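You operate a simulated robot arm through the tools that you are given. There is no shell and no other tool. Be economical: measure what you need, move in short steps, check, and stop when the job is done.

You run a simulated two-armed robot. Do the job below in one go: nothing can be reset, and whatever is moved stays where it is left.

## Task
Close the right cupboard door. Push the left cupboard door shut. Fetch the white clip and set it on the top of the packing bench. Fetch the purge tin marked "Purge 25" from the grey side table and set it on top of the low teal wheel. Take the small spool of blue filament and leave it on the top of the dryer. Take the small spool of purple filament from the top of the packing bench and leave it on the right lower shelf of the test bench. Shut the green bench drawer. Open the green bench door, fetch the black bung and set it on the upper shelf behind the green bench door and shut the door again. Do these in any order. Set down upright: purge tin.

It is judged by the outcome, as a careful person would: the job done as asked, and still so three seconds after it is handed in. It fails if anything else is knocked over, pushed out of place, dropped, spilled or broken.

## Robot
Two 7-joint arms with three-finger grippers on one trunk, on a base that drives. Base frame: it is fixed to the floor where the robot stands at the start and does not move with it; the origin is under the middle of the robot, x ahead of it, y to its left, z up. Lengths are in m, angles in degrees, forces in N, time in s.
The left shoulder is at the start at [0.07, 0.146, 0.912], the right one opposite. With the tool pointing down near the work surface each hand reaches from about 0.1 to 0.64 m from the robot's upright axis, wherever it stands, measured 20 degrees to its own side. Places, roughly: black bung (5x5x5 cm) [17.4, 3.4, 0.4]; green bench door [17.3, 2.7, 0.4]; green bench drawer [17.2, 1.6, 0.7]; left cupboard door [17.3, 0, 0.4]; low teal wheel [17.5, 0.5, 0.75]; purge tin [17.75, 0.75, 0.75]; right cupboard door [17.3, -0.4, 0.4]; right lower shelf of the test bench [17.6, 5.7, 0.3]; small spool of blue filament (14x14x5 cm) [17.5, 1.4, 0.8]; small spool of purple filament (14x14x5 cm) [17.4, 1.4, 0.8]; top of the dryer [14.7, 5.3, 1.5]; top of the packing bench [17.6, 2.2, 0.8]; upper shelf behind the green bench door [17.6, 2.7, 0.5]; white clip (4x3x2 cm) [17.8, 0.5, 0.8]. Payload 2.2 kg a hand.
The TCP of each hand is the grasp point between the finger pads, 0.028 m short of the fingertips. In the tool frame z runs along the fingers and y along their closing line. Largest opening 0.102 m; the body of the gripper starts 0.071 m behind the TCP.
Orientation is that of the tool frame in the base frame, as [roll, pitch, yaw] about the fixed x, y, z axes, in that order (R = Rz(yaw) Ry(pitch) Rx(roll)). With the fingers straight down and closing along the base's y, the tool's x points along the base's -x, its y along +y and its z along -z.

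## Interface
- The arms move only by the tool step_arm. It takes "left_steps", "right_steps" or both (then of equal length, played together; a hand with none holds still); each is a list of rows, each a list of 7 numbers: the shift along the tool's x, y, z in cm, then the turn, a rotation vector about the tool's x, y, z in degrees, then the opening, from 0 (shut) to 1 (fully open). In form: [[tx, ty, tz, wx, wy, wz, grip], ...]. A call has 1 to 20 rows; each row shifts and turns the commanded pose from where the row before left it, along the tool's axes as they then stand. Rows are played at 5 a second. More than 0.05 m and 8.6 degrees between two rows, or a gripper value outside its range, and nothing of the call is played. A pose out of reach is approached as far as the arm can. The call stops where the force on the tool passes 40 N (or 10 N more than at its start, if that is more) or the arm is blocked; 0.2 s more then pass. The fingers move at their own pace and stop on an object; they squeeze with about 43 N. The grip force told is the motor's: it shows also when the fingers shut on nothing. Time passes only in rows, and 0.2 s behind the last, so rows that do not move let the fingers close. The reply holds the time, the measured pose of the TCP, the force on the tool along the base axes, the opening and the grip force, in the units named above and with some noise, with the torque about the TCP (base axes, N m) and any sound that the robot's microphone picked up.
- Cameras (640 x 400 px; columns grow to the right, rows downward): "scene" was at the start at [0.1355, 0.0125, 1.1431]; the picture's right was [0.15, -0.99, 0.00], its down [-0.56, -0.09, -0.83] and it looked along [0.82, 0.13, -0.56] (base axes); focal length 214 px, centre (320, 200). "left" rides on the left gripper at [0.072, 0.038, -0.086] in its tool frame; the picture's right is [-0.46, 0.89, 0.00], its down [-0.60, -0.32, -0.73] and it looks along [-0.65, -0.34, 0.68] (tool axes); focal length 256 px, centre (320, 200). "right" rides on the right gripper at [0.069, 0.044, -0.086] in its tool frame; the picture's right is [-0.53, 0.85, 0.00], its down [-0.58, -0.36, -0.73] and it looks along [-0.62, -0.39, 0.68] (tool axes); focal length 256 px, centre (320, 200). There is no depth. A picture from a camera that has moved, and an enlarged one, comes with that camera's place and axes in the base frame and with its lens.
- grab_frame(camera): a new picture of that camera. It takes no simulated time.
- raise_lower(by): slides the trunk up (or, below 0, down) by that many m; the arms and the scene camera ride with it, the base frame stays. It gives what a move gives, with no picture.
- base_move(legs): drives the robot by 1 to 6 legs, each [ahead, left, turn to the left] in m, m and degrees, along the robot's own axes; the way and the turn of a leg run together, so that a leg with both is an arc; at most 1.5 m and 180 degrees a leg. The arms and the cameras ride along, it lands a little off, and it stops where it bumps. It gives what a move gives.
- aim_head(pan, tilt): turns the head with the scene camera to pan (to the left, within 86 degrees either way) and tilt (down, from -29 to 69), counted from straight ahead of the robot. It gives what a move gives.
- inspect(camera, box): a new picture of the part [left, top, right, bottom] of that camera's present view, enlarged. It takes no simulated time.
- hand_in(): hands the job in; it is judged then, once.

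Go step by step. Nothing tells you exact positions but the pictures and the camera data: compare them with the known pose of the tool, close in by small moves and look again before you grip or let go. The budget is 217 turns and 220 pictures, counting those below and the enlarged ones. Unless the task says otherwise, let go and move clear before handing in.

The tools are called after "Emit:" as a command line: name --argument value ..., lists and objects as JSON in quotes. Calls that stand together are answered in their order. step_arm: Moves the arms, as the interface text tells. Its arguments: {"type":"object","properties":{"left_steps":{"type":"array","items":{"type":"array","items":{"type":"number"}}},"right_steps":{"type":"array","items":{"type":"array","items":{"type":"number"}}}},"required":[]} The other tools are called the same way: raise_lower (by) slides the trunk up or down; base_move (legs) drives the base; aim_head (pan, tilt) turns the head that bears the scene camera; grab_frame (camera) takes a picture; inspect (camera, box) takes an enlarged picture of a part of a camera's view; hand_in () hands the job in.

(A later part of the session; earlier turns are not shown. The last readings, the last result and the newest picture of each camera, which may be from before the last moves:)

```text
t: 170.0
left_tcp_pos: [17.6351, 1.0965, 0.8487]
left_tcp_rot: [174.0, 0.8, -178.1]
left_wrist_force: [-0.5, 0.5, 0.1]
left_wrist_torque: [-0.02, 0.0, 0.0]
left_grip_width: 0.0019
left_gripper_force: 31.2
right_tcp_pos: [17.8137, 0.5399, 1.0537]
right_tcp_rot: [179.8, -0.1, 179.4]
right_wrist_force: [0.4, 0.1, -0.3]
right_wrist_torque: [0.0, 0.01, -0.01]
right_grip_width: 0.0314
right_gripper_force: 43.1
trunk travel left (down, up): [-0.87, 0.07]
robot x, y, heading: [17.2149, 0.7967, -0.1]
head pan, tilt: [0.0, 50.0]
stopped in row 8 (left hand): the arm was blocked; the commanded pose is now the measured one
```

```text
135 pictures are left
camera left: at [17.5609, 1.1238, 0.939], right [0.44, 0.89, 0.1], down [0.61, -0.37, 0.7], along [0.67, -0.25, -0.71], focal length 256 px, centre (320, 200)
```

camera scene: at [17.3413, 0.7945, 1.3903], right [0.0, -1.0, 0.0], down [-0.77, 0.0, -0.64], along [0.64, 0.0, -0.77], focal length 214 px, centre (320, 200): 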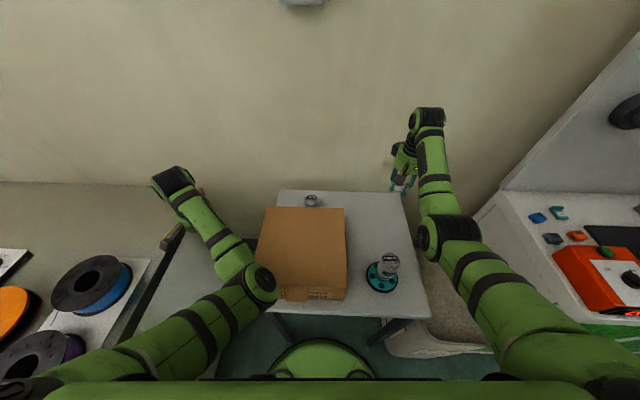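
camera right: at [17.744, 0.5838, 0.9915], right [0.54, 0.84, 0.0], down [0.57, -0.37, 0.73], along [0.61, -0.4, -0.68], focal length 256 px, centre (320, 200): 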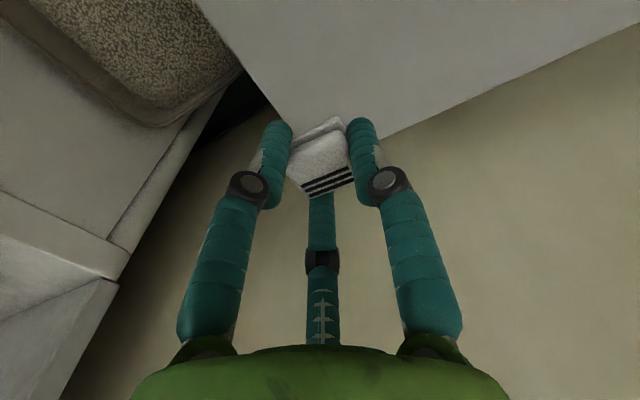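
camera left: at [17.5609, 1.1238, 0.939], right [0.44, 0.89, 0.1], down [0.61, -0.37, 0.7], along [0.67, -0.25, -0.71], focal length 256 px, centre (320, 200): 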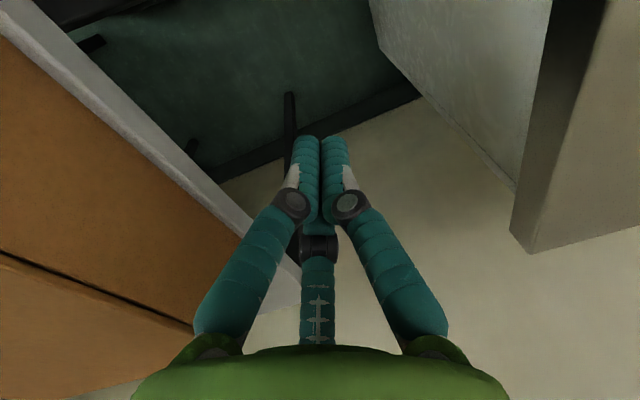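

I leave the box (shift ≈1.5 cm) and go on: back away, then shift left toward the drawer.

Emit:
base_move --legs '[[-0.8, 0, 0], [0, 0.5, 0]]'

Emit:
raise_lower --by -0.2

Emit:
aim_head --pan 15 --tilt 30

Emit:
grab_frame --camera "scene"

```text
t: 176.8
left_tcp_pos: [16.85, 1.5997, 0.8487]
left_tcp_rot: [174.0, 0.8, -178.8]
left_wrist_force: [0.3, -1.1, -0.8]
left_wrist_torque: [0.03, 0.0, -0.03]
left_grip_width: 0.0022
left_gripper_force: 31.1
right_tcp_pos: [17.0211, 1.0441, 1.0548]
right_tcp_rot: [179.9, -0.1, 178.8]
right_wrist_force: [0.0, 0.7, -0.8]
right_wrist_torque: [0.02, 0.02, 0.01]
right_grip_width: 0.0309
right_gripper_force: 42.8
trunk travel left (down, up): [-0.87, 0.07]
robot x, y, heading: [16.4268, 1.3065, -0.5]
head pan, tilt: [0.0, 50.0]
```

```text
t: 179.0
left_tcp_pos: [16.8482, 1.6013, 0.6489]
left_tcp_rot: [174.0, 0.7, -178.9]
left_wrist_force: [-0.9, 0.0, -0.1]
left_wrist_torque: [-0.01, -0.02, -0.01]
left_grip_width: 0.0023
left_gripper_force: 31.4
right_tcp_pos: [17.0211, 1.0449, 0.8556]
right_tcp_rot: [179.8, 0.2, 178.9]
right_wrist_force: [-0.3, -0.1, 0.0]
right_wrist_torque: [0.01, 0.04, 0.02]
right_grip_width: 0.031
right_gripper_force: 43.1
trunk travel left (down, up): [-0.67, 0.27]
robot x, y, heading: [16.4238, 1.3084, -0.7]
head pan, tilt: [0.0, 50.0]
```

```text
t: 179.8
left_tcp_pos: [16.8497, 1.6014, 0.648]
left_tcp_rot: [174.1, 0.8, -178.8]
left_wrist_force: [-0.6, 0.1, 0.5]
left_wrist_torque: [-0.02, 0.01, -0.03]
left_grip_width: 0.0023
left_gripper_force: 31.8
right_tcp_pos: [17.0214, 1.0449, 0.8541]
right_tcp_rot: [179.8, -0.1, 178.9]
right_wrist_force: [-0.3, -0.6, 0.9]
right_wrist_torque: [-0.01, -0.03, -0.04]
right_grip_width: 0.0309
right_gripper_force: 42.7
trunk travel left (down, up): [-0.67, 0.27]
robot x, y, heading: [16.4264, 1.3072, -0.7]
head pan, tilt: [15.0, 30.0]
```

```text
134 pictures are left
camera scene: at [16.5627, 1.3264, 1.3698], right [0.25, -0.97, 0.0], down [-0.49, -0.12, -0.87], along [0.84, 0.21, -0.5], focal length 214 px, centre (320, 200)
```

scene: 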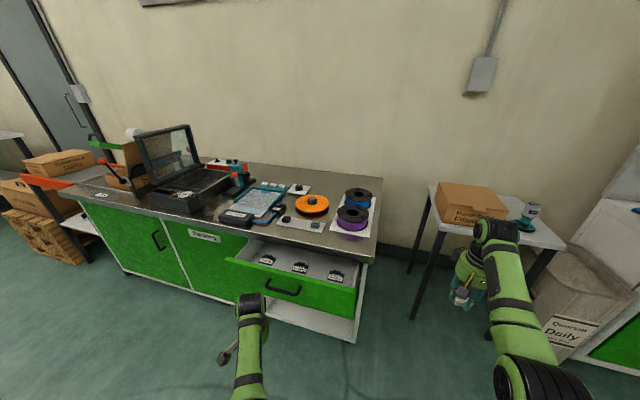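

The drawer front is at x≈17.06, y 1.31–1.87, handle at (17.04,1.59,0.66). I turn the left hand forward to push above the handle.

Emit:
step_arm --left_steps '[[-3, 0, -2, 6, 0, 0, 0], [-3, 0, -2, 0, -8, 0, 0], [0, 0, 0, 0, -8.2, 0, 0], [0, 0, 0, 0, -8.2, 0, 0], [0, 0, 0, 0, -8.2, 0, 0], [0, 0, 0, 0, -8.2, 0, 0], [0, 0, 0, 0, -8.2, 0, 0], [0, 0, 0, 0, -8.2, 0, 0], [0, 0, 0, 0, -8.2, 0, 0], [0, 0, 0, 0, -8.2, 0, 0], [0, 0, 0, 0, -8.2, 0, 0], [0, 0, 0, 0, -8, 0, 0]]'

Emit:
grab_frame --camera "scene"

```text
t: 182.4
left_tcp_pos: [16.9095, 1.6004, 0.6895]
left_tcp_rot: [-7.2, 89.4, -6.2]
left_wrist_force: [-1.0, -0.3, -0.2]
left_wrist_torque: [-0.04, -0.03, 0.02]
left_grip_width: 0.0023
left_gripper_force: 31.6
right_tcp_pos: [17.0222, 1.0451, 0.8547]
right_tcp_rot: [179.8, 0.0, 178.8]
right_wrist_force: [0.6, 0.3, -0.3]
right_wrist_torque: [-0.01, 0.01, -0.02]
right_grip_width: 0.0307
right_gripper_force: 43.8
trunk travel left (down, up): [-0.67, 0.27]
robot x, y, heading: [16.4256, 1.3049, -0.8]
head pan, tilt: [15.0, 30.0]
```

```text
133 pictures are left
camera scene: at [16.5633, 1.3267, 1.3698], right [0.25, -0.97, 0.0], down [-0.48, -0.12, -0.87], along [0.84, 0.21, -0.5], focal length 214 px, centre (320, 200)
```

scene: 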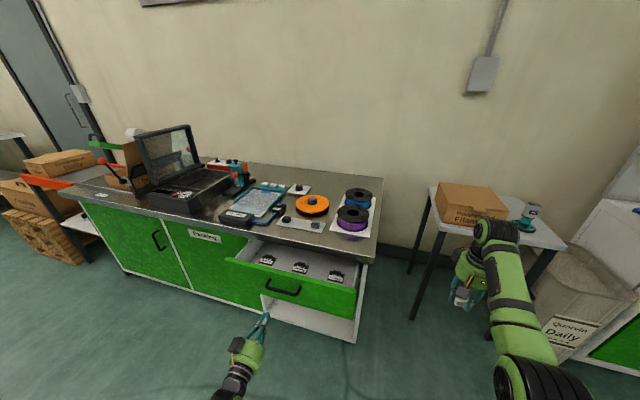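

I raise 3 cm to clear the handle and push the drawer in until it resists.

Emit:
step_arm --left_steps '[[-3.2, 0, 0, 0, 0, 0, 0], [0, 0, 3, 0, 0, 0, 0], [0, 0, 3, 0, 0, 0, 0], [0, 0, 3, 0, 0, 0, 0], [0, 0, 3, 0, 0, 0, 0], [0, 0, 2, 0, 0, 0, 0], [0, 0, 2, 0, 0, 0, 0], [0, 0, 2, 0, 0, 0, 0]]'

Emit:
grab_frame --camera "scene"

```text
t: 184.2
left_tcp_pos: [17.0903, 1.6053, 0.7232]
left_tcp_rot: [-4.8, 89.4, -3.5]
left_wrist_force: [-0.5, 0.5, 1.1]
left_wrist_torque: [-0.02, -0.01, 0.01]
left_grip_width: 0.0023
left_gripper_force: 31.1
right_tcp_pos: [17.0221, 1.0436, 0.8537]
right_tcp_rot: [179.8, 0.0, 178.8]
right_wrist_force: [0.7, -0.1, -1.5]
right_wrist_torque: [0.0, 0.04, -0.02]
right_grip_width: 0.0305
right_gripper_force: 43.0
trunk travel left (down, up): [-0.67, 0.27]
robot x, y, heading: [16.4249, 1.302, -0.8]
head pan, tilt: [15.0, 30.0]
```

```text
132 pictures are left
camera scene: at [16.5637, 1.3265, 1.3697], right [0.25, -0.97, 0.0], down [-0.49, -0.12, -0.87], along [0.84, 0.21, -0.5], focal length 214 px, centre (320, 200)
```

scene: 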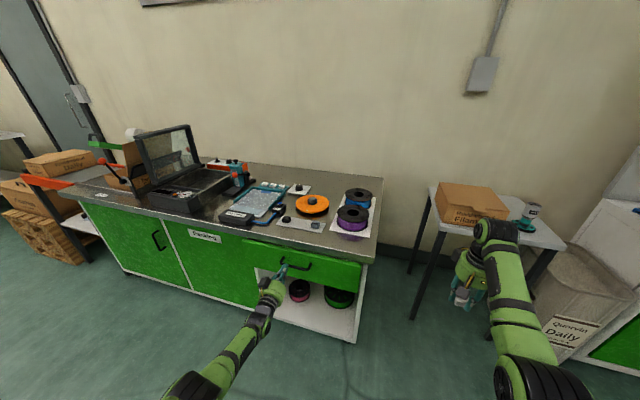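

Drawer nearly in; continue to resistance.

Emit:
step_arm --left_steps '[[0, 0, 1.5, 0, 0, 0, 0], [0, 0, 1.5, 0, 0, 0, 0], [0, 0, 1.5, 0, 0, 0, 0], [0, 0, 1.5, 0, 0, 0, 0], [0, 0, 1.5, 0, 0, 0, 0], [0, 0, 1.5, 0, 0, 0, 0]]'

Emit:
inspect --camera "scene" --box '[180, 170, 400, 340]'

```text
t: 185.6
left_tcp_pos: [17.1351, 1.6041, 0.7422]
left_tcp_rot: [-3.0, 89.5, -2.0]
left_wrist_force: [0.4, 0.1, 1.6]
left_wrist_torque: [-0.02, 0.0, -0.01]
left_grip_width: 0.0021
left_gripper_force: 31.3
left hand out of reach, approached as far as the arm can: row 2, 3, 4, 5, 6
right_tcp_pos: [17.022, 1.0444, 0.8538]
right_tcp_rot: [179.7, -0.1, 178.8]
right_wrist_force: [-0.3, 0.4, 0.6]
right_wrist_torque: [0.0, 0.02, 0.0]
right_grip_width: 0.0305
right_gripper_force: 42.9
trunk travel left (down, up): [-0.67, 0.27]
robot x, y, heading: [16.4294, 1.3044, -0.6]
head pan, tilt: [15.0, 30.0]
```

```text
2.35 times, centred on (290, 255) of scene
camera zoom: at [16.5628, 1.3265, 1.3698], right [0.25, -0.97, 0.0], down [-0.48, -0.12, -0.87], along [0.84, 0.21, -0.5], focal length 505 px, centre (391, 71)
```

zoom: 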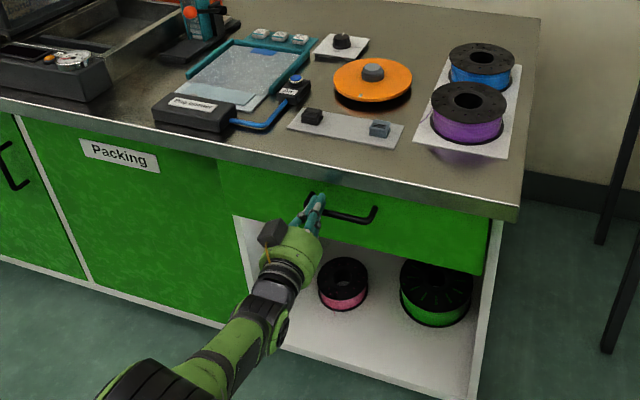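

The arm is out of reach; I retract slightly, drive 10 cm closer and push again.

Emit:
step_arm --left_steps '[[1, 0, -4, 0, 0, 0, 0], [1, 0, -4, 0, 0, 0, 0], [0, 0, -3, 0, 0, 0, 0]]'

Emit:
base_move --legs '[[0.13, 0, 0.6]]'

Emit:
step_arm --left_steps '[[0, 0, 1, 0, 0, 0, 0], [0, 0, 1, 0, 0, 0, 0], [0, 0, 1, 0, 0, 0, 0], [0, 0, 1, 0, 0, 0, 0], [0, 0, 1, 0, 0, 0, 0], [0, 0, 1, 0, 0, 0, 0], [0, 0, 1, 0, 0, 0, 0], [0, 0, 1, 0, 0, 0, 0], [0, 0, 1, 0, 0, 0, 0]]'

Emit:
grab_frame --camera "scene"

```text
t: 186.4
left_tcp_pos: [17.0225, 1.6053, 0.7209]
left_tcp_rot: [-1.0, 89.3, 0.1]
left_wrist_force: [0.4, 0.0, 0.3]
left_wrist_torque: [-0.01, -0.03, -0.01]
left_grip_width: 0.002
left_gripper_force: 31.6
right_tcp_pos: [17.0213, 1.045, 0.8536]
right_tcp_rot: [179.8, 0.1, 178.7]
right_wrist_force: [-0.9, -0.7, -0.3]
right_wrist_torque: [-0.02, 0.01, 0.03]
right_grip_width: 0.0306
right_gripper_force: 43.2
trunk travel left (down, up): [-0.67, 0.27]
robot x, y, heading: [16.4279, 1.3049, -0.6]
head pan, tilt: [15.0, 30.0]
```

```text
t: 187.7
left_tcp_pos: [17.1478, 1.6101, 0.7201]
left_tcp_rot: [-3.3, 89.4, -1.6]
left_wrist_force: [0.0, 0.1, -1.2]
left_wrist_torque: [0.01, 0.01, 0.0]
left_grip_width: 0.002
left_gripper_force: 31.4
right_tcp_pos: [17.1519, 1.0502, 0.8545]
right_tcp_rot: [179.8, 0.2, 179.5]
right_wrist_force: [0.8, -0.7, -0.2]
right_wrist_torque: [-0.03, 0.04, -0.02]
right_grip_width: 0.0306
right_gripper_force: 43.1
trunk travel left (down, up): [-0.67, 0.27]
robot x, y, heading: [16.5554, 1.3083, -0.2]
head pan, tilt: [15.0, 30.0]
```

```text
t: 188.4
left_tcp_pos: [17.1599, 1.6089, 0.7187]
left_tcp_rot: [-4.8, 89.5, -3.0]
left_wrist_force: [-27.7, -1.9, 10.6]
left_wrist_torque: [-0.15, -0.13, -0.35]
left_grip_width: 0.0023
left_gripper_force: 31.4
right_tcp_pos: [17.1474, 1.0496, 0.8568]
right_tcp_rot: [179.7, 0.3, 179.5]
right_wrist_force: [0.7, -0.5, -0.4]
right_wrist_torque: [0.0, 0.04, -0.04]
right_grip_width: 0.0307
right_gripper_force: 42.7
trunk travel left (down, up): [-0.67, 0.27]
robot x, y, heading: [16.5565, 1.3022, 0.3]
head pan, tilt: [15.0, 30.0]
stopped in row 3 (left hand): the force on the tool passed its limit at 50 N (the readings are from after the stop); the commanded pose is now the measured one
```

```text
130 pictures are left
camera scene: at [16.683, 1.3258, 1.3708], right [0.26, -0.97, 0.0], down [-0.48, -0.13, -0.87], along [0.84, 0.23, -0.5], focal length 214 px, centre (320, 200)
```

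scene: 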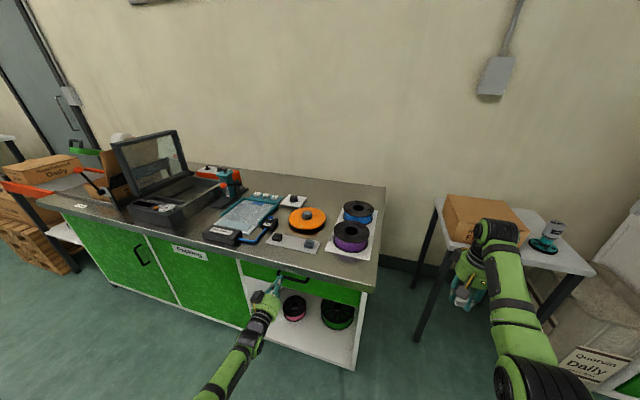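

The drawer is shut. I retract the left hand, raise the right one, and shift left to set the clip on the bench's front corner.

Emit:
step_arm --left_steps '[[0, 0, -4, 0, 0, 0, 0], [0, 0, -4, 0, 0, 0, 0], [0, 0, -4, 0, 0, 0, 0]]' --right_steps '[[0, 0, -3, 0, 0, 0, 0.1], [0, 0, -3, 0, 0, 0, 0.1], [0, 0, -1, 0, 0, 0, 0.1]]'

Emit:
base_move --legs '[[0.05, 0.24, 0]]'

Emit:
aim_head --pan 0 --tilt 45

Emit:
grab_frame --camera "scene"

Emit:
grab_frame --camera "right"

```text
t: 189.2
left_tcp_pos: [17.0479, 1.6057, 0.7173]
left_tcp_rot: [-46.7, 89.8, -45.1]
left_wrist_force: [1.1, 0.4, 0.1]
left_wrist_torque: [-0.02, -0.01, 0.03]
left_grip_width: 0.0021
left_gripper_force: 31.8
right_tcp_pos: [17.1478, 1.0521, 0.9233]
right_tcp_rot: [179.8, 0.0, 179.4]
right_wrist_force: [-0.2, -0.3, -0.4]
right_wrist_torque: [0.0, 0.0, -0.03]
right_grip_width: 0.0305
right_gripper_force: 42.7
trunk travel left (down, up): [-0.67, 0.27]
robot x, y, heading: [16.554, 1.3099, 0.4]
head pan, tilt: [15.0, 30.0]
```

```text
t: 190.9
left_tcp_pos: [17.0979, 1.844, 0.7168]
left_tcp_rot: [-66.8, 89.9, -65.2]
left_wrist_force: [-0.4, -1.1, -0.1]
left_wrist_torque: [0.0, -0.02, -0.01]
left_grip_width: 0.0021
left_gripper_force: 31.2
right_tcp_pos: [17.1984, 1.2885, 0.9231]
right_tcp_rot: [179.8, 0.0, 179.6]
right_wrist_force: [-0.1, -0.5, -0.2]
right_wrist_torque: [0.0, -0.01, 0.01]
right_grip_width: 0.0306
right_gripper_force: 42.7
trunk travel left (down, up): [-0.67, 0.27]
robot x, y, heading: [16.6021, 1.5439, 0.0]
head pan, tilt: [15.0, 30.0]
```

```text
t: 191.7
left_tcp_pos: [17.0973, 1.8422, 0.7172]
left_tcp_rot: [-68.7, 89.8, -67.0]
left_wrist_force: [-0.4, -0.4, 0.2]
left_wrist_torque: [-0.02, 0.02, 0.02]
left_grip_width: 0.0023
left_gripper_force: 31.4
right_tcp_pos: [17.1986, 1.2879, 0.9234]
right_tcp_rot: [179.8, 0.0, 179.5]
right_wrist_force: [-0.4, 1.5, 0.3]
right_wrist_torque: [-0.02, -0.01, 0.0]
right_grip_width: 0.0308
right_gripper_force: 42.6
trunk travel left (down, up): [-0.67, 0.27]
robot x, y, heading: [16.6044, 1.5413, -0.1]
head pan, tilt: [0.0, 45.0]
```

```text
129 pictures are left
camera scene: at [16.7331, 1.5415, 1.3473], right [0.0, -1.0, 0.0], down [-0.71, 0.0, -0.71], along [0.71, 0.0, -0.71], focal length 214 px, centre (320, 200)
```

scene: 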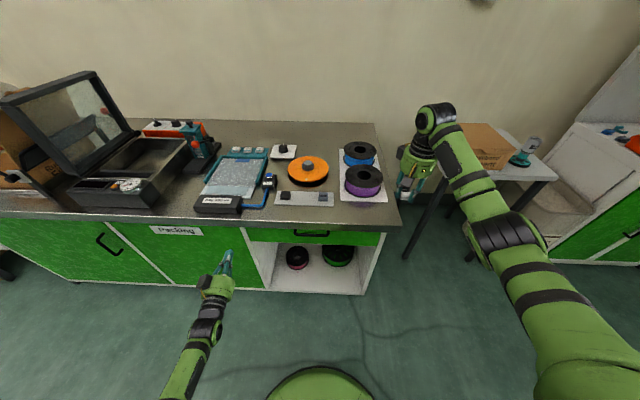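

```text
128 pictures are left
camera right: at [17.1292, 1.3316, 1.0105], right [0.54, 0.84, 0.0], down [0.57, -0.37, 0.73], along [0.61, -0.39, -0.68], focal length 256 px, centre (320, 200)
```

right: 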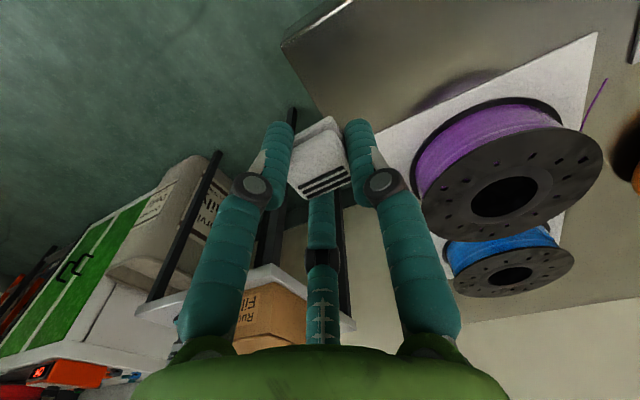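

Bench front-right corner ≈(17.163,1.27), top z≈0.80. I move the clip over (17.22,1.35) and lower.

Emit:
step_arm --right_steps '[[-1.1, 3.1, 0, 0, 0, 0, 0.1], [-1.1, 3.1, 0, 0, 0, 0, 0.1], [0, 0, 3, 0, 0, 0, 0.1], [0, 0, 3, 0, 0, 0, 0.1], [0, 0, 2, 0, 0, 0, 0.1]]'

Emit:
grab_frame --camera "right"

```text
t: 192.9
left_tcp_pos: [17.0973, 1.8422, 0.7159]
left_tcp_rot: [110.2, 90.0, 112.0]
left_wrist_force: [-0.7, 0.3, 1.2]
left_wrist_torque: [-0.01, 0.04, -0.03]
left_grip_width: 0.002
left_gripper_force: 31.6
right_tcp_pos: [17.2218, 1.3515, 0.8478]
right_tcp_rot: [179.8, 0.0, 179.5]
right_wrist_force: [0.7, 0.7, 0.8]
right_wrist_torque: [0.01, 0.01, 0.03]
right_grip_width: 0.0309
right_gripper_force: 42.4
trunk travel left (down, up): [-0.67, 0.27]
robot x, y, heading: [16.6002, 1.5407, 0.4]
head pan, tilt: [0.0, 45.0]
```

```text
127 pictures are left
camera right: at [17.1524, 1.3947, 0.9338], right [0.54, 0.84, 0.0], down [0.57, -0.37, 0.73], along [0.61, -0.39, -0.68], focal length 256 px, centre (320, 200)
```

right: 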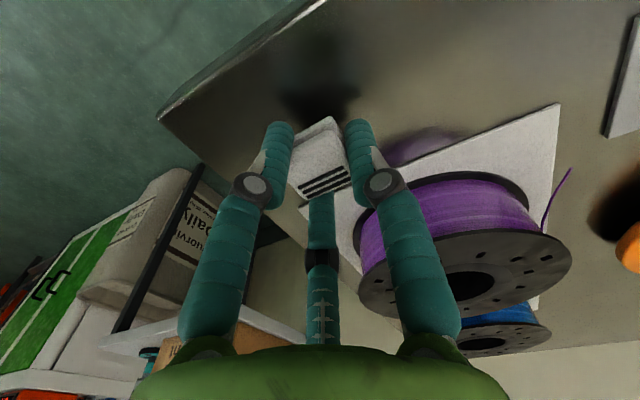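

Emit:
step_arm --right_steps '[[0, 0, 0.8, 0, 0, 0, 0.1], [0, 0, 0.4, 0, 0, 0, 0.1], [0, 0, 0.3, 0, 0, 0, 0.1], [0, 0, 0.2, 0, 0, 0, 0.1]]'

```text
t: 193.9
left_tcp_pos: [17.0981, 1.8424, 0.7163]
left_tcp_rot: [-67.9, 89.9, -66.2]
left_wrist_force: [-0.9, -0.1, -0.2]
left_wrist_torque: [0.01, 0.04, -0.03]
left_grip_width: 0.0022
left_gripper_force: 30.9
right_tcp_pos: [17.2206, 1.3514, 0.8283]
right_tcp_rot: [179.9, 0.0, 179.5]
right_wrist_force: [0.5, -0.1, -0.5]
right_wrist_torque: [0.02, 0.01, -0.02]
right_grip_width: 0.0306
right_gripper_force: 43.1
trunk travel left (down, up): [-0.67, 0.27]
robot x, y, heading: [16.6044, 1.5431, 0.0]
head pan, tilt: [0.0, 45.0]
```

No contact yet; a few more millimetres.

Emit:
step_arm --right_steps '[[0, 0, 0.3, 0, 0, 0, 0.1], [0, 0, 0.3, 0, 0, 0, 0.1]]'

Emit:
step_arm --right_steps '[[0, 0, 0.3, 0, 0, 0, 0.1], [0, 0, 0.2, 0, 0, 0, 0.1]]'

```text
t: 194.5
left_tcp_pos: [17.0954, 1.8435, 0.7188]
left_tcp_rot: [-34.4, 89.8, -32.6]
left_wrist_force: [0.5, -0.1, -0.3]
left_wrist_torque: [0.0, -0.02, 0.02]
left_grip_width: 0.002
left_gripper_force: 31.4
right_tcp_pos: [17.2211, 1.3518, 0.8273]
right_tcp_rot: [179.9, 0.7, 179.7]
right_wrist_force: [0.6, -0.4, 24.8]
right_wrist_torque: [-0.37, 0.61, 0.11]
right_grip_width: 0.0306
right_gripper_force: 43.3
trunk travel left (down, up): [-0.67, 0.27]
robot x, y, heading: [16.6058, 1.5452, -0.0]
head pan, tilt: [0.0, 45.0]
```

```text
t: 195.1
left_tcp_pos: [17.0959, 1.8425, 0.718]
left_tcp_rot: [-43.8, 89.8, -42.0]
left_wrist_force: [-0.7, 0.0, -0.2]
left_wrist_torque: [-0.01, 0.0, 0.0]
left_grip_width: 0.0021
left_gripper_force: 31.3
right_tcp_pos: [17.224, 1.3518, 0.8284]
right_tcp_rot: [179.7, 1.0, 179.4]
right_wrist_force: [-7.3, 0.6, 18.1]
right_wrist_torque: [-0.25, 0.69, -0.08]
right_grip_width: 0.031
right_gripper_force: 43.0
trunk travel left (down, up): [-0.67, 0.27]
robot x, y, heading: [16.6051, 1.5403, -0.2]
head pan, tilt: [0.0, 45.0]
stopped in row 2 (right hand): the force on the tool passed its limit at 41 N (the readings are from after the stop); the commanded pose is now the measured one
```

Contact. I release the clip and lift off.

Emit:
step_arm --right_steps '[[0, 0, -0.2, 0, 0, 0, 0.25], [0, 0, 0, 0, 0, 0, 0.45], [0, 0, 0, 0, 0, 0, 0.5], [0, 0, -2, 0, 0, 0, 0.5], [0, 0, -4, 0, 0, 0, 0.5], [0, 0, -4, 0, 0, 0, 0.5]]'

Emit:
grab_frame --camera "right"

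Emit:
inspect --camera "scene" --box '[200, 110, 440, 280]'

```text
t: 196.5
left_tcp_pos: [17.0979, 1.8435, 0.7157]
left_tcp_rot: [-61.3, 89.9, -59.5]
left_wrist_force: [-1.1, 0.2, -0.4]
left_wrist_torque: [-0.01, -0.01, 0.0]
left_grip_width: 0.0022
left_gripper_force: 31.4
right_tcp_pos: [17.2233, 1.3518, 0.9246]
right_tcp_rot: [180.0, 0.7, 179.6]
right_wrist_force: [-0.8, 0.4, 0.0]
right_wrist_torque: [0.01, 0.0, -0.03]
right_grip_width: 0.0509
right_gripper_force: 0.1
trunk travel left (down, up): [-0.67, 0.27]
robot x, y, heading: [16.6027, 1.544, -0.1]
head pan, tilt: [0.0, 45.0]
```

```text
126 pictures are left
camera right: at [17.1525, 1.3946, 1.0111], right [0.54, 0.84, 0.01], down [0.56, -0.37, 0.74], along [0.62, -0.39, -0.68], focal length 256 px, centre (320, 200)
```

right: 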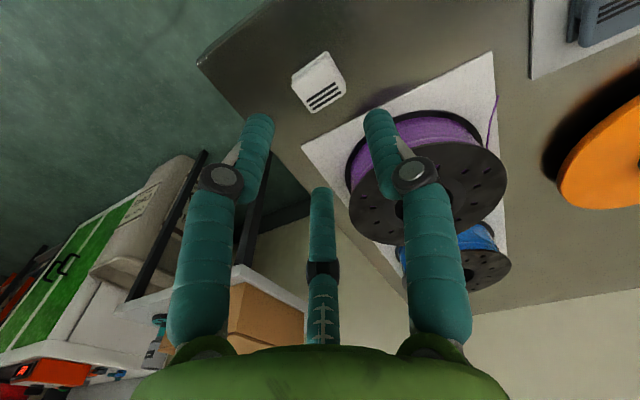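

```text
2.35 times, centred on (320, 195) of scene
camera zoom: at [16.7326, 1.5418, 1.3472], right [0.0, -1.0, 0.0], down [-0.71, 0.0, -0.71], along [0.71, 0.0, -0.71], focal length 505 px, centre (320, 212)
```

zoom: 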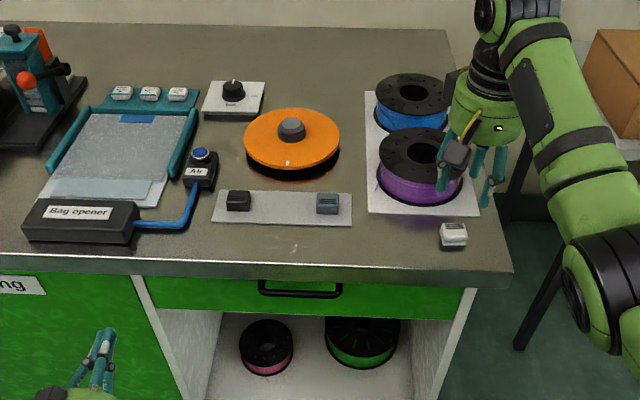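

The clip is on the bench and the drawer is shut. The dryer top is at 1.5 m, so I test in free air how high the right hand can go tool-down.

Emit:
step_arm --right_steps '[[1.7, 0, -4, 0, 0, 0, 0.8], [1.7, 0, -4, 0, 0, 0, 0.8], [1.7, 0, -4, 0, 0, 0, 0.8], [1.7, 0, -4, 0, 0, 0, 0.8], [1.7, 0, -4, 0, 0, 0, 0.8], [1.7, 0, -4, 0, 0, 0, 0.8], [1.7, 0, -4, 0, 0, 0, 0.8], [1.7, 0, -4, 0, 0, 0, 0.8], [1.7, 0, -4, 0, 0, 0, 0.8]]'

```text
t: 198.5
left_tcp_pos: [17.0967, 1.8442, 0.7164]
left_tcp_rot: [-44.5, 89.8, -42.6]
left_wrist_force: [-1.1, 0.5, 0.0]
left_wrist_torque: [0.01, 0.03, 0.01]
left_grip_width: 0.0024
left_gripper_force: 31.6
right_tcp_pos: [17.0635, 1.352, 1.2823]
right_tcp_rot: [179.9, 0.9, 179.5]
right_wrist_force: [-0.1, 0.5, 0.3]
right_wrist_torque: [-0.01, -0.01, -0.02]
right_grip_width: 0.0818
right_gripper_force: 0.0
trunk travel left (down, up): [-0.67, 0.27]
robot x, y, heading: [16.6045, 1.5423, -0.1]
head pan, tilt: [0.0, 45.0]
```

Tool-down works up to there, so the dryer is feasible. Before choosing the purple spool's grip I look toward the test bench and dryer.

Emit:
aim_head --pan 75 --tilt 15

Emit:
grab_frame --camera "scene"

```text
t: 200.0
left_tcp_pos: [17.0968, 1.8442, 0.7171]
left_tcp_rot: [-68.2, 89.9, -66.3]
left_wrist_force: [0.1, 0.1, 0.5]
left_wrist_torque: [0.0, 0.01, 0.01]
left_grip_width: 0.0021
left_gripper_force: 31.8
right_tcp_pos: [17.0662, 1.3512, 1.2801]
right_tcp_rot: [179.8, 0.8, 179.5]
right_wrist_force: [-0.3, 1.0, 0.5]
right_wrist_torque: [0.0, 0.01, -0.02]
right_grip_width: 0.0816
right_gripper_force: 0.1
trunk travel left (down, up): [-0.67, 0.27]
robot x, y, heading: [16.6011, 1.5426, 0.1]
head pan, tilt: [75.0, 15.0]
```

```text
124 pictures are left
camera scene: at [16.676, 1.6317, 1.394], right [0.97, -0.26, 0.0], down [-0.07, -0.25, -0.97], along [0.25, 0.93, -0.26], focal length 214 px, centre (320, 200)
```

scene: 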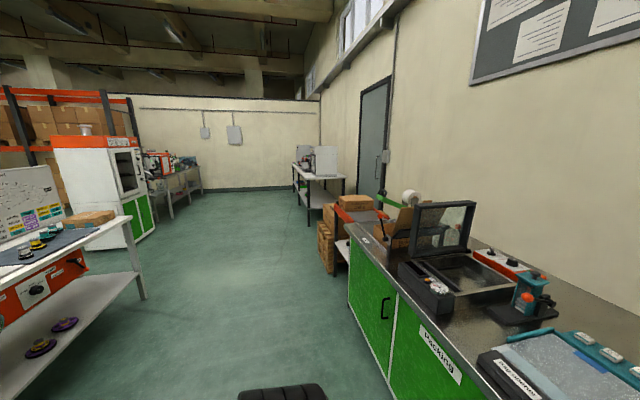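

Emit:
inspect --camera "scene" --box '[270, 120, 430, 290]'

Emit:
inspect --camera "scene" --box '[40, 110, 220, 290]'

```text
2.35 times, centred on (350, 205) of scene
camera zoom: at [16.676, 1.6317, 1.394], right [0.97, -0.26, 0.0], down [-0.07, -0.25, -0.97], along [0.25, 0.93, -0.26], focal length 505 px, centre (249, 188)
```

zoom: 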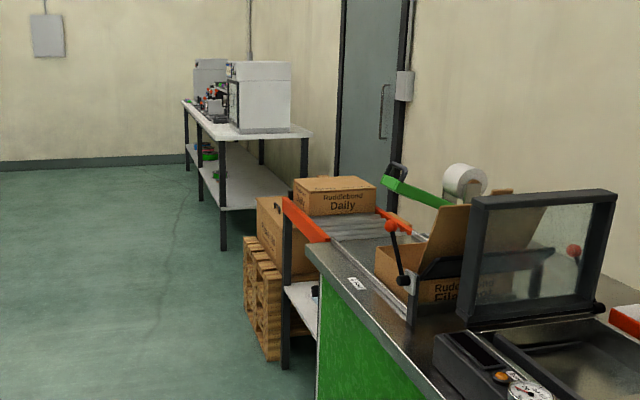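

```text
2.22 times, centred on (130, 200) of scene
camera zoom: at [16.676, 1.6317, 1.394], right [0.97, -0.26, 0.0], down [-0.07, -0.25, -0.97], along [0.25, 0.93, -0.26], focal length 477 px, centre (742, 200)
```

zoom: 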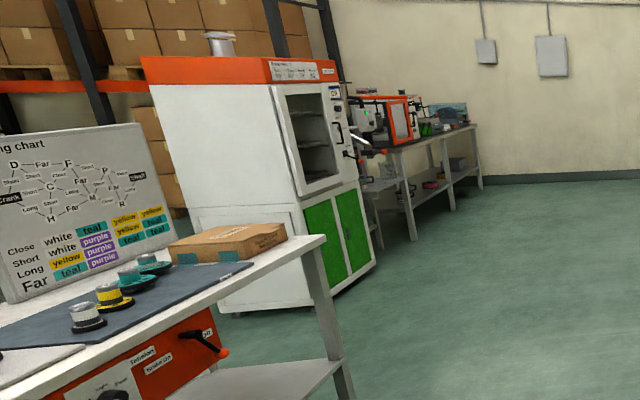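

The test bench's lower shelf is open, the bung is on the roller stand left of the green bench. I go there first to see bung and door.

Emit:
base_move --legs '[[-0.2, 0, 0], [0, 1.4, 0]]'

Emit:
aim_head --pan 10 --tilt 35

Emit:
grab_frame --camera "scene"

```text
t: 208.0
left_tcp_pos: [16.9399, 3.1918, 0.7162]
left_tcp_rot: [-65.7, 89.9, -66.2]
left_wrist_force: [-0.3, -0.2, -0.7]
left_wrist_torque: [0.01, 0.0, 0.02]
left_grip_width: 0.0021
left_gripper_force: 31.6
right_tcp_pos: [16.8886, 2.7006, 1.2822]
right_tcp_rot: [179.9, 0.8, 177.1]
right_wrist_force: [-0.2, -0.4, 0.0]
right_wrist_torque: [-0.02, -0.02, 0.01]
right_grip_width: 0.0817
right_gripper_force: 0.1
trunk travel left (down, up): [-0.67, 0.27]
robot x, y, heading: [16.4333, 2.9089, -2.4]
head pan, tilt: [75.0, 15.0]
```

```text
t: 209.4
left_tcp_pos: [16.9395, 3.1912, 0.7158]
left_tcp_rot: [-67.5, 89.9, -67.9]
left_wrist_force: [0.2, -0.5, 0.3]
left_wrist_torque: [-0.01, 0.0, 0.01]
left_grip_width: 0.0022
left_gripper_force: 31.2
right_tcp_pos: [16.8878, 2.7022, 1.2815]
right_tcp_rot: [179.8, 0.7, 177.2]
right_wrist_force: [0.0, -0.8, 0.7]
right_wrist_torque: [0.01, 0.01, -0.04]
right_grip_width: 0.0814
right_gripper_force: 0.0
trunk travel left (down, up): [-0.67, 0.27]
robot x, y, heading: [16.434, 2.9114, -2.5]
head pan, tilt: [10.0, 35.0]
```

```text
121 pictures are left
camera scene: at [16.5688, 2.9211, 1.3621], right [0.13, -0.99, 0.0], down [-0.57, -0.08, -0.82], along [0.81, 0.11, -0.57], focal length 214 px, centre (320, 200)
```

scene: 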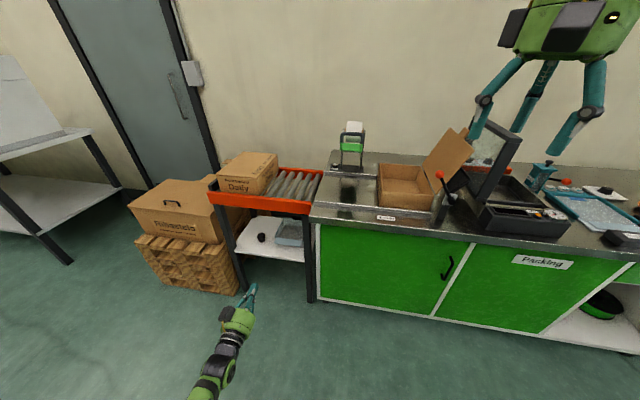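

The bung is at ≈(17.48,3.41,0.40) on the stand's lower shelf. I'll fetch it with the right hand (tool forward) and open the door with the left. First I shift left and lower the trunk.

Emit:
base_move --legs '[[0, 0, 2.5], [0.05, 0.68, 0]]'

Emit:
raise_lower --by -0.4

Emit:
step_arm --right_steps '[[-2, 0, 4, 0, 0, 0, 0.8], [-2, 0, 4, 0, 0, 0, 0.8], [0, 0, 4, 0, -8.2, 0, 0.8], [0, 0, 3, 0, -8.2, 0, 0.8], [0, 0, 3, 0, -8.2, 0, 0.8], [0, 0, 3, 0, -8.2, 0, 0.8], [0, 0, 0, 0, -8.2, 0, 0.8], [0, 0, 0, 0, -8.2, 0, 0.8], [0, 0, 0, 0, -8.2, 0, 0.8], [0, 0, 0, 0, -8.2, 0, 0.8], [0, 0, 0, 0, -8.2, 0, 0.8]]'

Emit:
grab_frame --camera "scene"

```text
t: 213.5
left_tcp_pos: [16.9773, 3.8907, 0.7163]
left_tcp_rot: [-63.2, 89.9, -61.3]
left_wrist_force: [0.5, -0.2, 0.2]
left_wrist_torque: [0.01, 0.02, -0.01]
left_grip_width: 0.0022
left_gripper_force: 31.7
right_tcp_pos: [16.9454, 3.3976, 1.281]
right_tcp_rot: [179.7, 0.9, 179.5]
right_wrist_force: [-0.1, -0.1, 0.3]
right_wrist_torque: [0.01, 0.0, 0.01]
right_grip_width: 0.0817
right_gripper_force: 0.1
trunk travel left (down, up): [-0.67, 0.27]
robot x, y, heading: [16.485, 3.5925, 0.2]
head pan, tilt: [10.0, 35.0]
```

```text
t: 217.4
left_tcp_pos: [16.9756, 3.8892, 0.3165]
left_tcp_rot: [-65.2, 89.8, -63.5]
left_wrist_force: [0.1, 1.5, 0.2]
left_wrist_torque: [0.03, 0.01, -0.02]
left_grip_width: 0.0022
left_gripper_force: 31.4
right_tcp_pos: [16.9446, 3.3976, 0.8812]
right_tcp_rot: [179.7, 0.8, 179.5]
right_wrist_force: [-0.2, -0.8, 0.1]
right_wrist_torque: [-0.01, -0.01, 0.0]
right_grip_width: 0.0816
right_gripper_force: 0.0
trunk travel left (down, up): [-0.27, 0.67]
robot x, y, heading: [16.4817, 3.5893, 0.1]
head pan, tilt: [10.0, 35.0]
```

```text
t: 219.8
left_tcp_pos: [16.9763, 3.888, 0.3163]
left_tcp_rot: [-67.0, 89.8, -65.2]
left_wrist_force: [0.4, 0.0, 0.2]
left_wrist_torque: [-0.03, -0.04, 0.03]
left_grip_width: 0.002
left_gripper_force: 31.0
right_tcp_pos: [17.0124, 3.3975, 0.6751]
right_tcp_rot: [179.2, 74.7, 178.8]
right_wrist_force: [-0.3, -0.1, 0.0]
right_wrist_torque: [-0.01, 0.0, 0.04]
right_grip_width: 0.0815
right_gripper_force: 0.0
trunk travel left (down, up): [-0.27, 0.67]
robot x, y, heading: [16.4833, 3.59, 0.1]
head pan, tilt: [10.0, 35.0]
```

```text
120 pictures are left
camera scene: at [16.6173, 3.6032, 0.9621], right [0.17, -0.98, 0.0], down [-0.56, -0.1, -0.82], along [0.81, 0.14, -0.57], focal length 214 px, centre (320, 200)
```

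scene: 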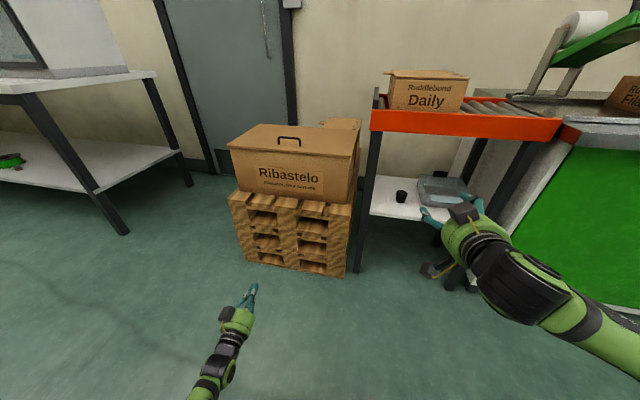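

Triangulated bung ≈(17.45,3.39,0.435), with a clear bin just right of it. I lower the right hand and drive forward 0.25.

Emit:
step_arm --right_steps '[[4.25, 0, 1.1, 0, 0, 0, 0.66], [4.25, 0, 1.1, 0, 0, 0, 0.66], [4.25, 0, 1.1, 0, 0, 0, 0.66], [4.25, 0, 1.1, 0, 0, 0, 0.66], [3.5, 0, 1.1, 0, 0, 0, 0.66]]'

Emit:
base_move --legs '[[0.24, 0, 0]]'

Emit:
aim_head --pan -15 --tilt 35

Emit:
grab_frame --camera "scene"

Emit:
grab_frame --camera "right"

```text
t: 221.0
left_tcp_pos: [16.9761, 3.8893, 0.3163]
left_tcp_rot: [-67.7, 89.9, -65.9]
left_wrist_force: [-0.5, 0.4, 0.8]
left_wrist_torque: [0.02, 0.02, 0.0]
left_grip_width: 0.0019
left_gripper_force: 30.8
right_tcp_pos: [17.0102, 3.3976, 0.4645]
right_tcp_rot: [179.4, 74.6, 179.2]
right_wrist_force: [-0.2, -0.4, 1.7]
right_wrist_torque: [0.0, 0.02, 0.02]
right_grip_width: 0.0673
right_gripper_force: 0.0
trunk travel left (down, up): [-0.27, 0.67]
robot x, y, heading: [16.4823, 3.5878, 0.2]
head pan, tilt: [10.0, 35.0]
```

```text
t: 222.7
left_tcp_pos: [17.2127, 3.8855, 0.3162]
left_tcp_rot: [-71.2, 89.9, -69.7]
left_wrist_force: [0.7, 0.0, 0.5]
left_wrist_torque: [-0.04, 0.02, 0.02]
left_grip_width: 0.0019
left_gripper_force: 31.5
right_tcp_pos: [17.2453, 3.396, 0.4634]
right_tcp_rot: [179.4, 74.6, 178.6]
right_wrist_force: [0.8, 0.1, -0.5]
right_wrist_torque: [0.02, -0.01, -0.02]
right_grip_width: 0.0673
right_gripper_force: 0.0
trunk travel left (down, up): [-0.27, 0.67]
robot x, y, heading: [16.7215, 3.5906, -0.2]
head pan, tilt: [10.0, 35.0]
```

```text
t: 223.6
left_tcp_pos: [17.2154, 3.887, 0.3153]
left_tcp_rot: [-71.5, 89.9, -70.0]
left_wrist_force: [1.1, -0.4, 0.0]
left_wrist_torque: [0.01, -0.01, -0.02]
left_grip_width: 0.0021
left_gripper_force: 31.7
right_tcp_pos: [17.2466, 3.3961, 0.4642]
right_tcp_rot: [179.4, 74.7, 178.6]
right_wrist_force: [-0.2, 0.5, 0.3]
right_wrist_torque: [0.01, -0.01, -0.02]
right_grip_width: 0.0673
right_gripper_force: 0.1
trunk travel left (down, up): [-0.27, 0.67]
robot x, y, heading: [16.7123, 3.5909, -0.4]
head pan, tilt: [-15.0, 35.0]
```

```text
119 pictures are left
camera scene: at [16.8519, 3.5641, 0.9621], right [-0.26, -0.96, 0.0], down [-0.55, 0.15, -0.82], along [0.79, -0.21, -0.57], focal length 214 px, centre (320, 200)
```

scene: 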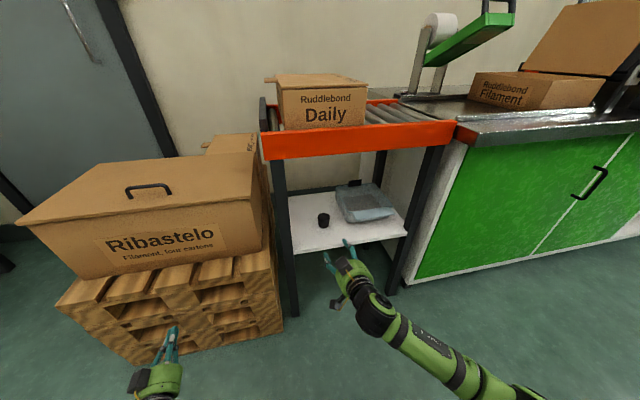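

```text
118 pictures are left
camera right: at [17.1449, 3.4398, 0.4212], right [0.15, 0.84, 0.52], down [-0.56, -0.36, 0.75], along [0.82, -0.4, 0.41], focal length 256 px, centre (320, 200)
```

right: 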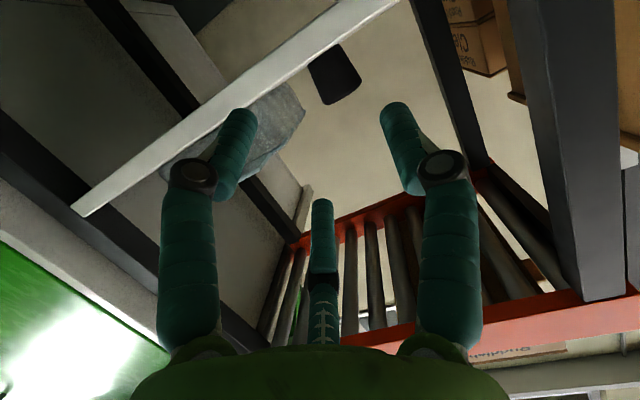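

Both cameras agree: bung ≈(17.45,3.39,0.44). I retract the left hand from the crate, drive 8 cm, then reach in.

Emit:
step_arm --left_steps '[[0, 0, -4, 0, 0, 0, 0], [0, 0, -4, 0, 0, 0, 0], [0, 0, -4, 0, 0, 0, 0], [0, 0, -4, 0, 0, 0, 0]]'

Emit:
base_move --legs '[[0.08, 0, 0.4]]'

Emit:
grab_frame --camera "right"

```text
t: 224.6
left_tcp_pos: [17.0546, 3.8817, 0.3185]
left_tcp_rot: [-48.3, 89.9, -46.8]
left_wrist_force: [-0.1, 0.4, 0.5]
left_wrist_torque: [0.01, 0.01, 0.01]
left_grip_width: 0.0024
left_gripper_force: 31.7
right_tcp_pos: [17.2456, 3.397, 0.4646]
right_tcp_rot: [179.3, 74.6, 178.7]
right_wrist_force: [-0.2, -0.4, 0.5]
right_wrist_torque: [-0.01, 0.03, -0.04]
right_grip_width: 0.067
right_gripper_force: 0.1
trunk travel left (down, up): [-0.27, 0.67]
robot x, y, heading: [16.7191, 3.5878, -0.4]
head pan, tilt: [-15.0, 35.0]
```

```text
t: 225.8
left_tcp_pos: [17.1298, 3.8832, 0.3183]
left_tcp_rot: [-57.6, 89.9, -55.9]
left_wrist_force: [-0.1, 0.4, -0.9]
left_wrist_torque: [0.01, -0.01, 0.0]
left_grip_width: 0.0019
left_gripper_force: 31.5
right_tcp_pos: [17.3219, 3.3995, 0.4643]
right_tcp_rot: [179.6, 74.3, 179.0]
right_wrist_force: [-3.5, -1.0, 1.3]
right_wrist_torque: [-0.08, 0.18, -0.1]
right_grip_width: 0.0683
right_gripper_force: 0.8
trunk travel left (down, up): [-0.27, 0.67]
robot x, y, heading: [16.793, 3.5895, 0.2]
head pan, tilt: [-15.0, 35.0]
stopped in leg 1: the force on the tool passed its limit at 79 N (the readings are from after the stop); the commanded pose is now the measured one
```

```text
117 pictures are left
camera right: at [17.2197, 3.4427, 0.4211], right [0.15, 0.84, 0.52], down [-0.55, -0.36, 0.75], along [0.82, -0.4, 0.41], focal length 256 px, centre (320, 200)
```

right: 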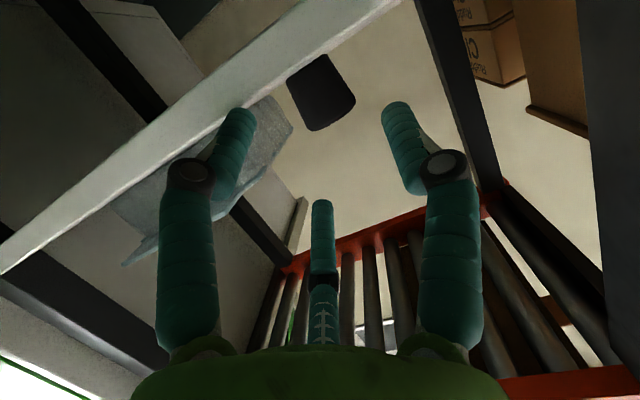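

The finger touched the shelf's front edge. I back off 3 cm, raise 2 cm, and check the scene.

Emit:
step_arm --right_steps '[[0, 0, -3, 0, 0, 0, 0.66], [-2, 0, 0, 0, 0, 0, 0.66]]'

Emit:
inspect --camera "scene" --box '[230, 110, 470, 310]'

Emit:
grab_frame --camera "right"

```text
t: 226.4
left_tcp_pos: [17.1297, 3.8824, 0.3175]
left_tcp_rot: [-70.3, 90.0, -68.5]
left_wrist_force: [0.0, -0.4, 0.5]
left_wrist_torque: [0.02, 0.01, -0.01]
left_grip_width: 0.0021
left_gripper_force: 31.7
right_tcp_pos: [17.2984, 3.4021, 0.4917]
right_tcp_rot: [179.4, 74.3, 179.2]
right_wrist_force: [1.0, 0.0, 0.5]
right_wrist_torque: [-0.01, 0.03, 0.03]
right_grip_width: 0.0673
right_gripper_force: 0.0
trunk travel left (down, up): [-0.27, 0.67]
robot x, y, heading: [16.7948, 3.5883, 0.0]
head pan, tilt: [-15.0, 35.0]
```

```text
2.00 times, centred on (350, 210) of scene
camera zoom: at [16.9284, 3.5647, 0.9621], right [-0.26, -0.97, 0.0], down [-0.55, 0.15, -0.82], along [0.79, -0.21, -0.57], focal length 429 px, centre (260, 180)
```

zoom: 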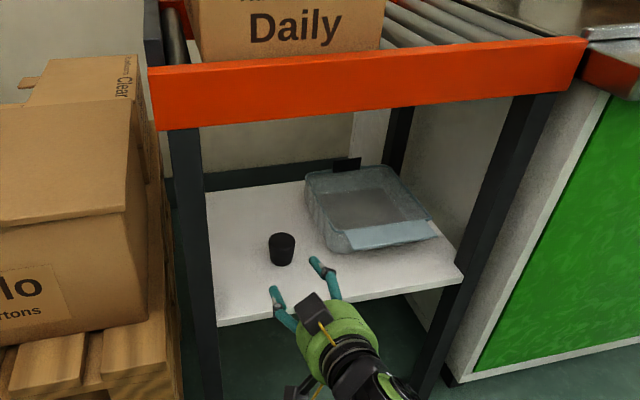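

```text
115 pictures are left
camera right: at [17.1969, 3.4451, 0.4488], right [0.15, 0.84, 0.52], down [-0.55, -0.36, 0.75], along [0.82, -0.4, 0.41], focal length 256 px, centre (320, 200)
```

right: 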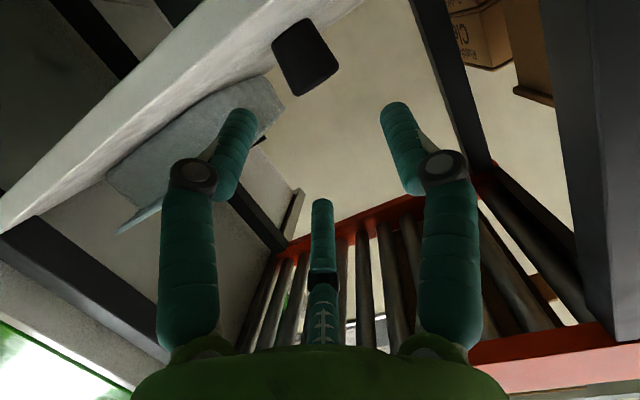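

Bung ≈(17.44,3.391,0.44). I reach in gently at z≈0.48.

Emit:
step_arm --right_steps '[[-0.6, -0.3, 2.5, 0, 0, 0, 0.66], [-0.6, -0.3, 2.5, 0, 0, 0, 0.66], [-0.6, -0.3, 2.5, 0, 0, 0, 0.66], [-0.5, 0, 2.5, 0, 0, 0, 0.66]]'

Emit:
grab_frame --camera "right"

Emit:
inspect --camera "scene" --box '[290, 170, 410, 270]'

```text
t: 227.4
left_tcp_pos: [17.1298, 3.8823, 0.3175]
left_tcp_rot: [109.6, 90.0, 111.5]
left_wrist_force: [0.2, 0.6, -0.1]
left_wrist_torque: [-0.04, -0.01, -0.01]
left_grip_width: 0.0019
left_gripper_force: 31.3
right_tcp_pos: [17.4013, 3.3885, 0.486]
right_tcp_rot: [179.6, 74.3, 179.1]
right_wrist_force: [0.8, -1.2, -0.1]
right_wrist_torque: [0.0, -0.02, 0.0]
right_grip_width: 0.0674
right_gripper_force: 0.0
trunk travel left (down, up): [-0.27, 0.67]
robot x, y, heading: [16.7972, 3.5873, 0.3]
head pan, tilt: [-15.0, 35.0]
```

```text
114 pictures are left
camera right: at [17.2989, 3.4329, 0.4423], right [0.15, 0.84, 0.52], down [-0.55, -0.36, 0.75], along [0.82, -0.4, 0.41], focal length 256 px, centre (320, 200)
```

right: 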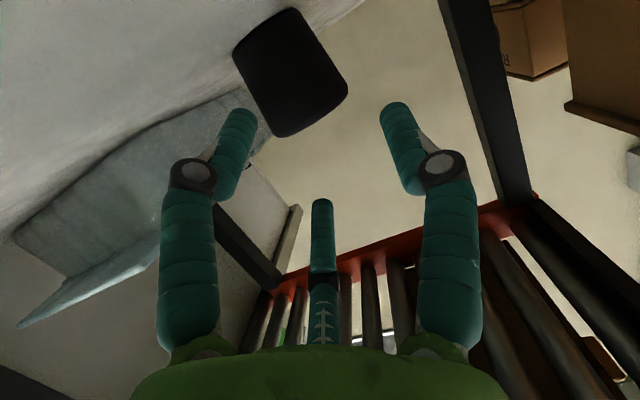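

```text
4.00 times, centred on (350, 220) of scene
camera zoom: at [16.9284, 3.5647, 0.9621], right [-0.26, -0.97, 0.0], down [-0.55, 0.15, -0.82], along [0.79, -0.21, -0.57], focal length 858 px, centre (200, 120)
```

zoom: 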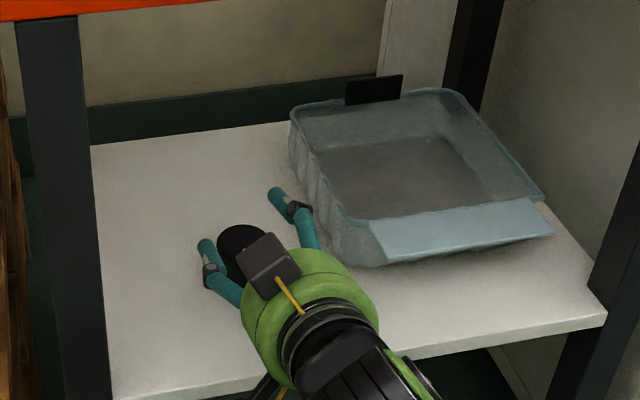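

Fingers straddle the bung. I advance and lower to its mid-height, then close.

Emit:
step_arm --right_steps '[[1, 0.1, 1.2, 0, 0, 0, 0.66], [0.9, 0.1, 1.7, 0, 0, 0, 0.66], [0, 0, 1.5, 0, 0, 0, 0.66]]'

Emit:
grab_frame --camera "right"

```text
t: 228.1
left_tcp_pos: [17.1288, 3.8829, 0.3191]
left_tcp_rot: [-36.4, 89.8, -34.7]
left_wrist_force: [-0.6, -0.5, -1.2]
left_wrist_torque: [-0.01, 0.01, 0.03]
left_grip_width: 0.0021
left_gripper_force: 31.3
right_tcp_pos: [17.4314, 3.3909, 0.46]
right_tcp_rot: [179.6, 74.4, 179.1]
right_wrist_force: [-12.7, -2.2, 8.2]
right_wrist_torque: [0.27, 1.18, 0.78]
right_grip_width: 0.0688
right_gripper_force: 0.1
trunk travel left (down, up): [-0.27, 0.67]
robot x, y, heading: [16.7976, 3.5862, 0.1]
head pan, tilt: [-15.0, 35.0]
stopped in row 3 (right hand): the force on the tool passed its limit at 64 N (the readings are from after the stop); the commanded pose is now the measured one
```

```text
112 pictures are left
camera right: at [17.3293, 3.4343, 0.4168], right [0.15, 0.84, 0.52], down [-0.55, -0.36, 0.75], along [0.82, -0.4, 0.41], focal length 256 px, centre (320, 200)
```

right: 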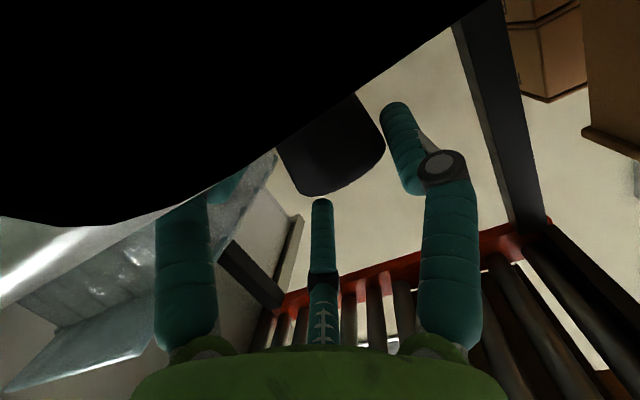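

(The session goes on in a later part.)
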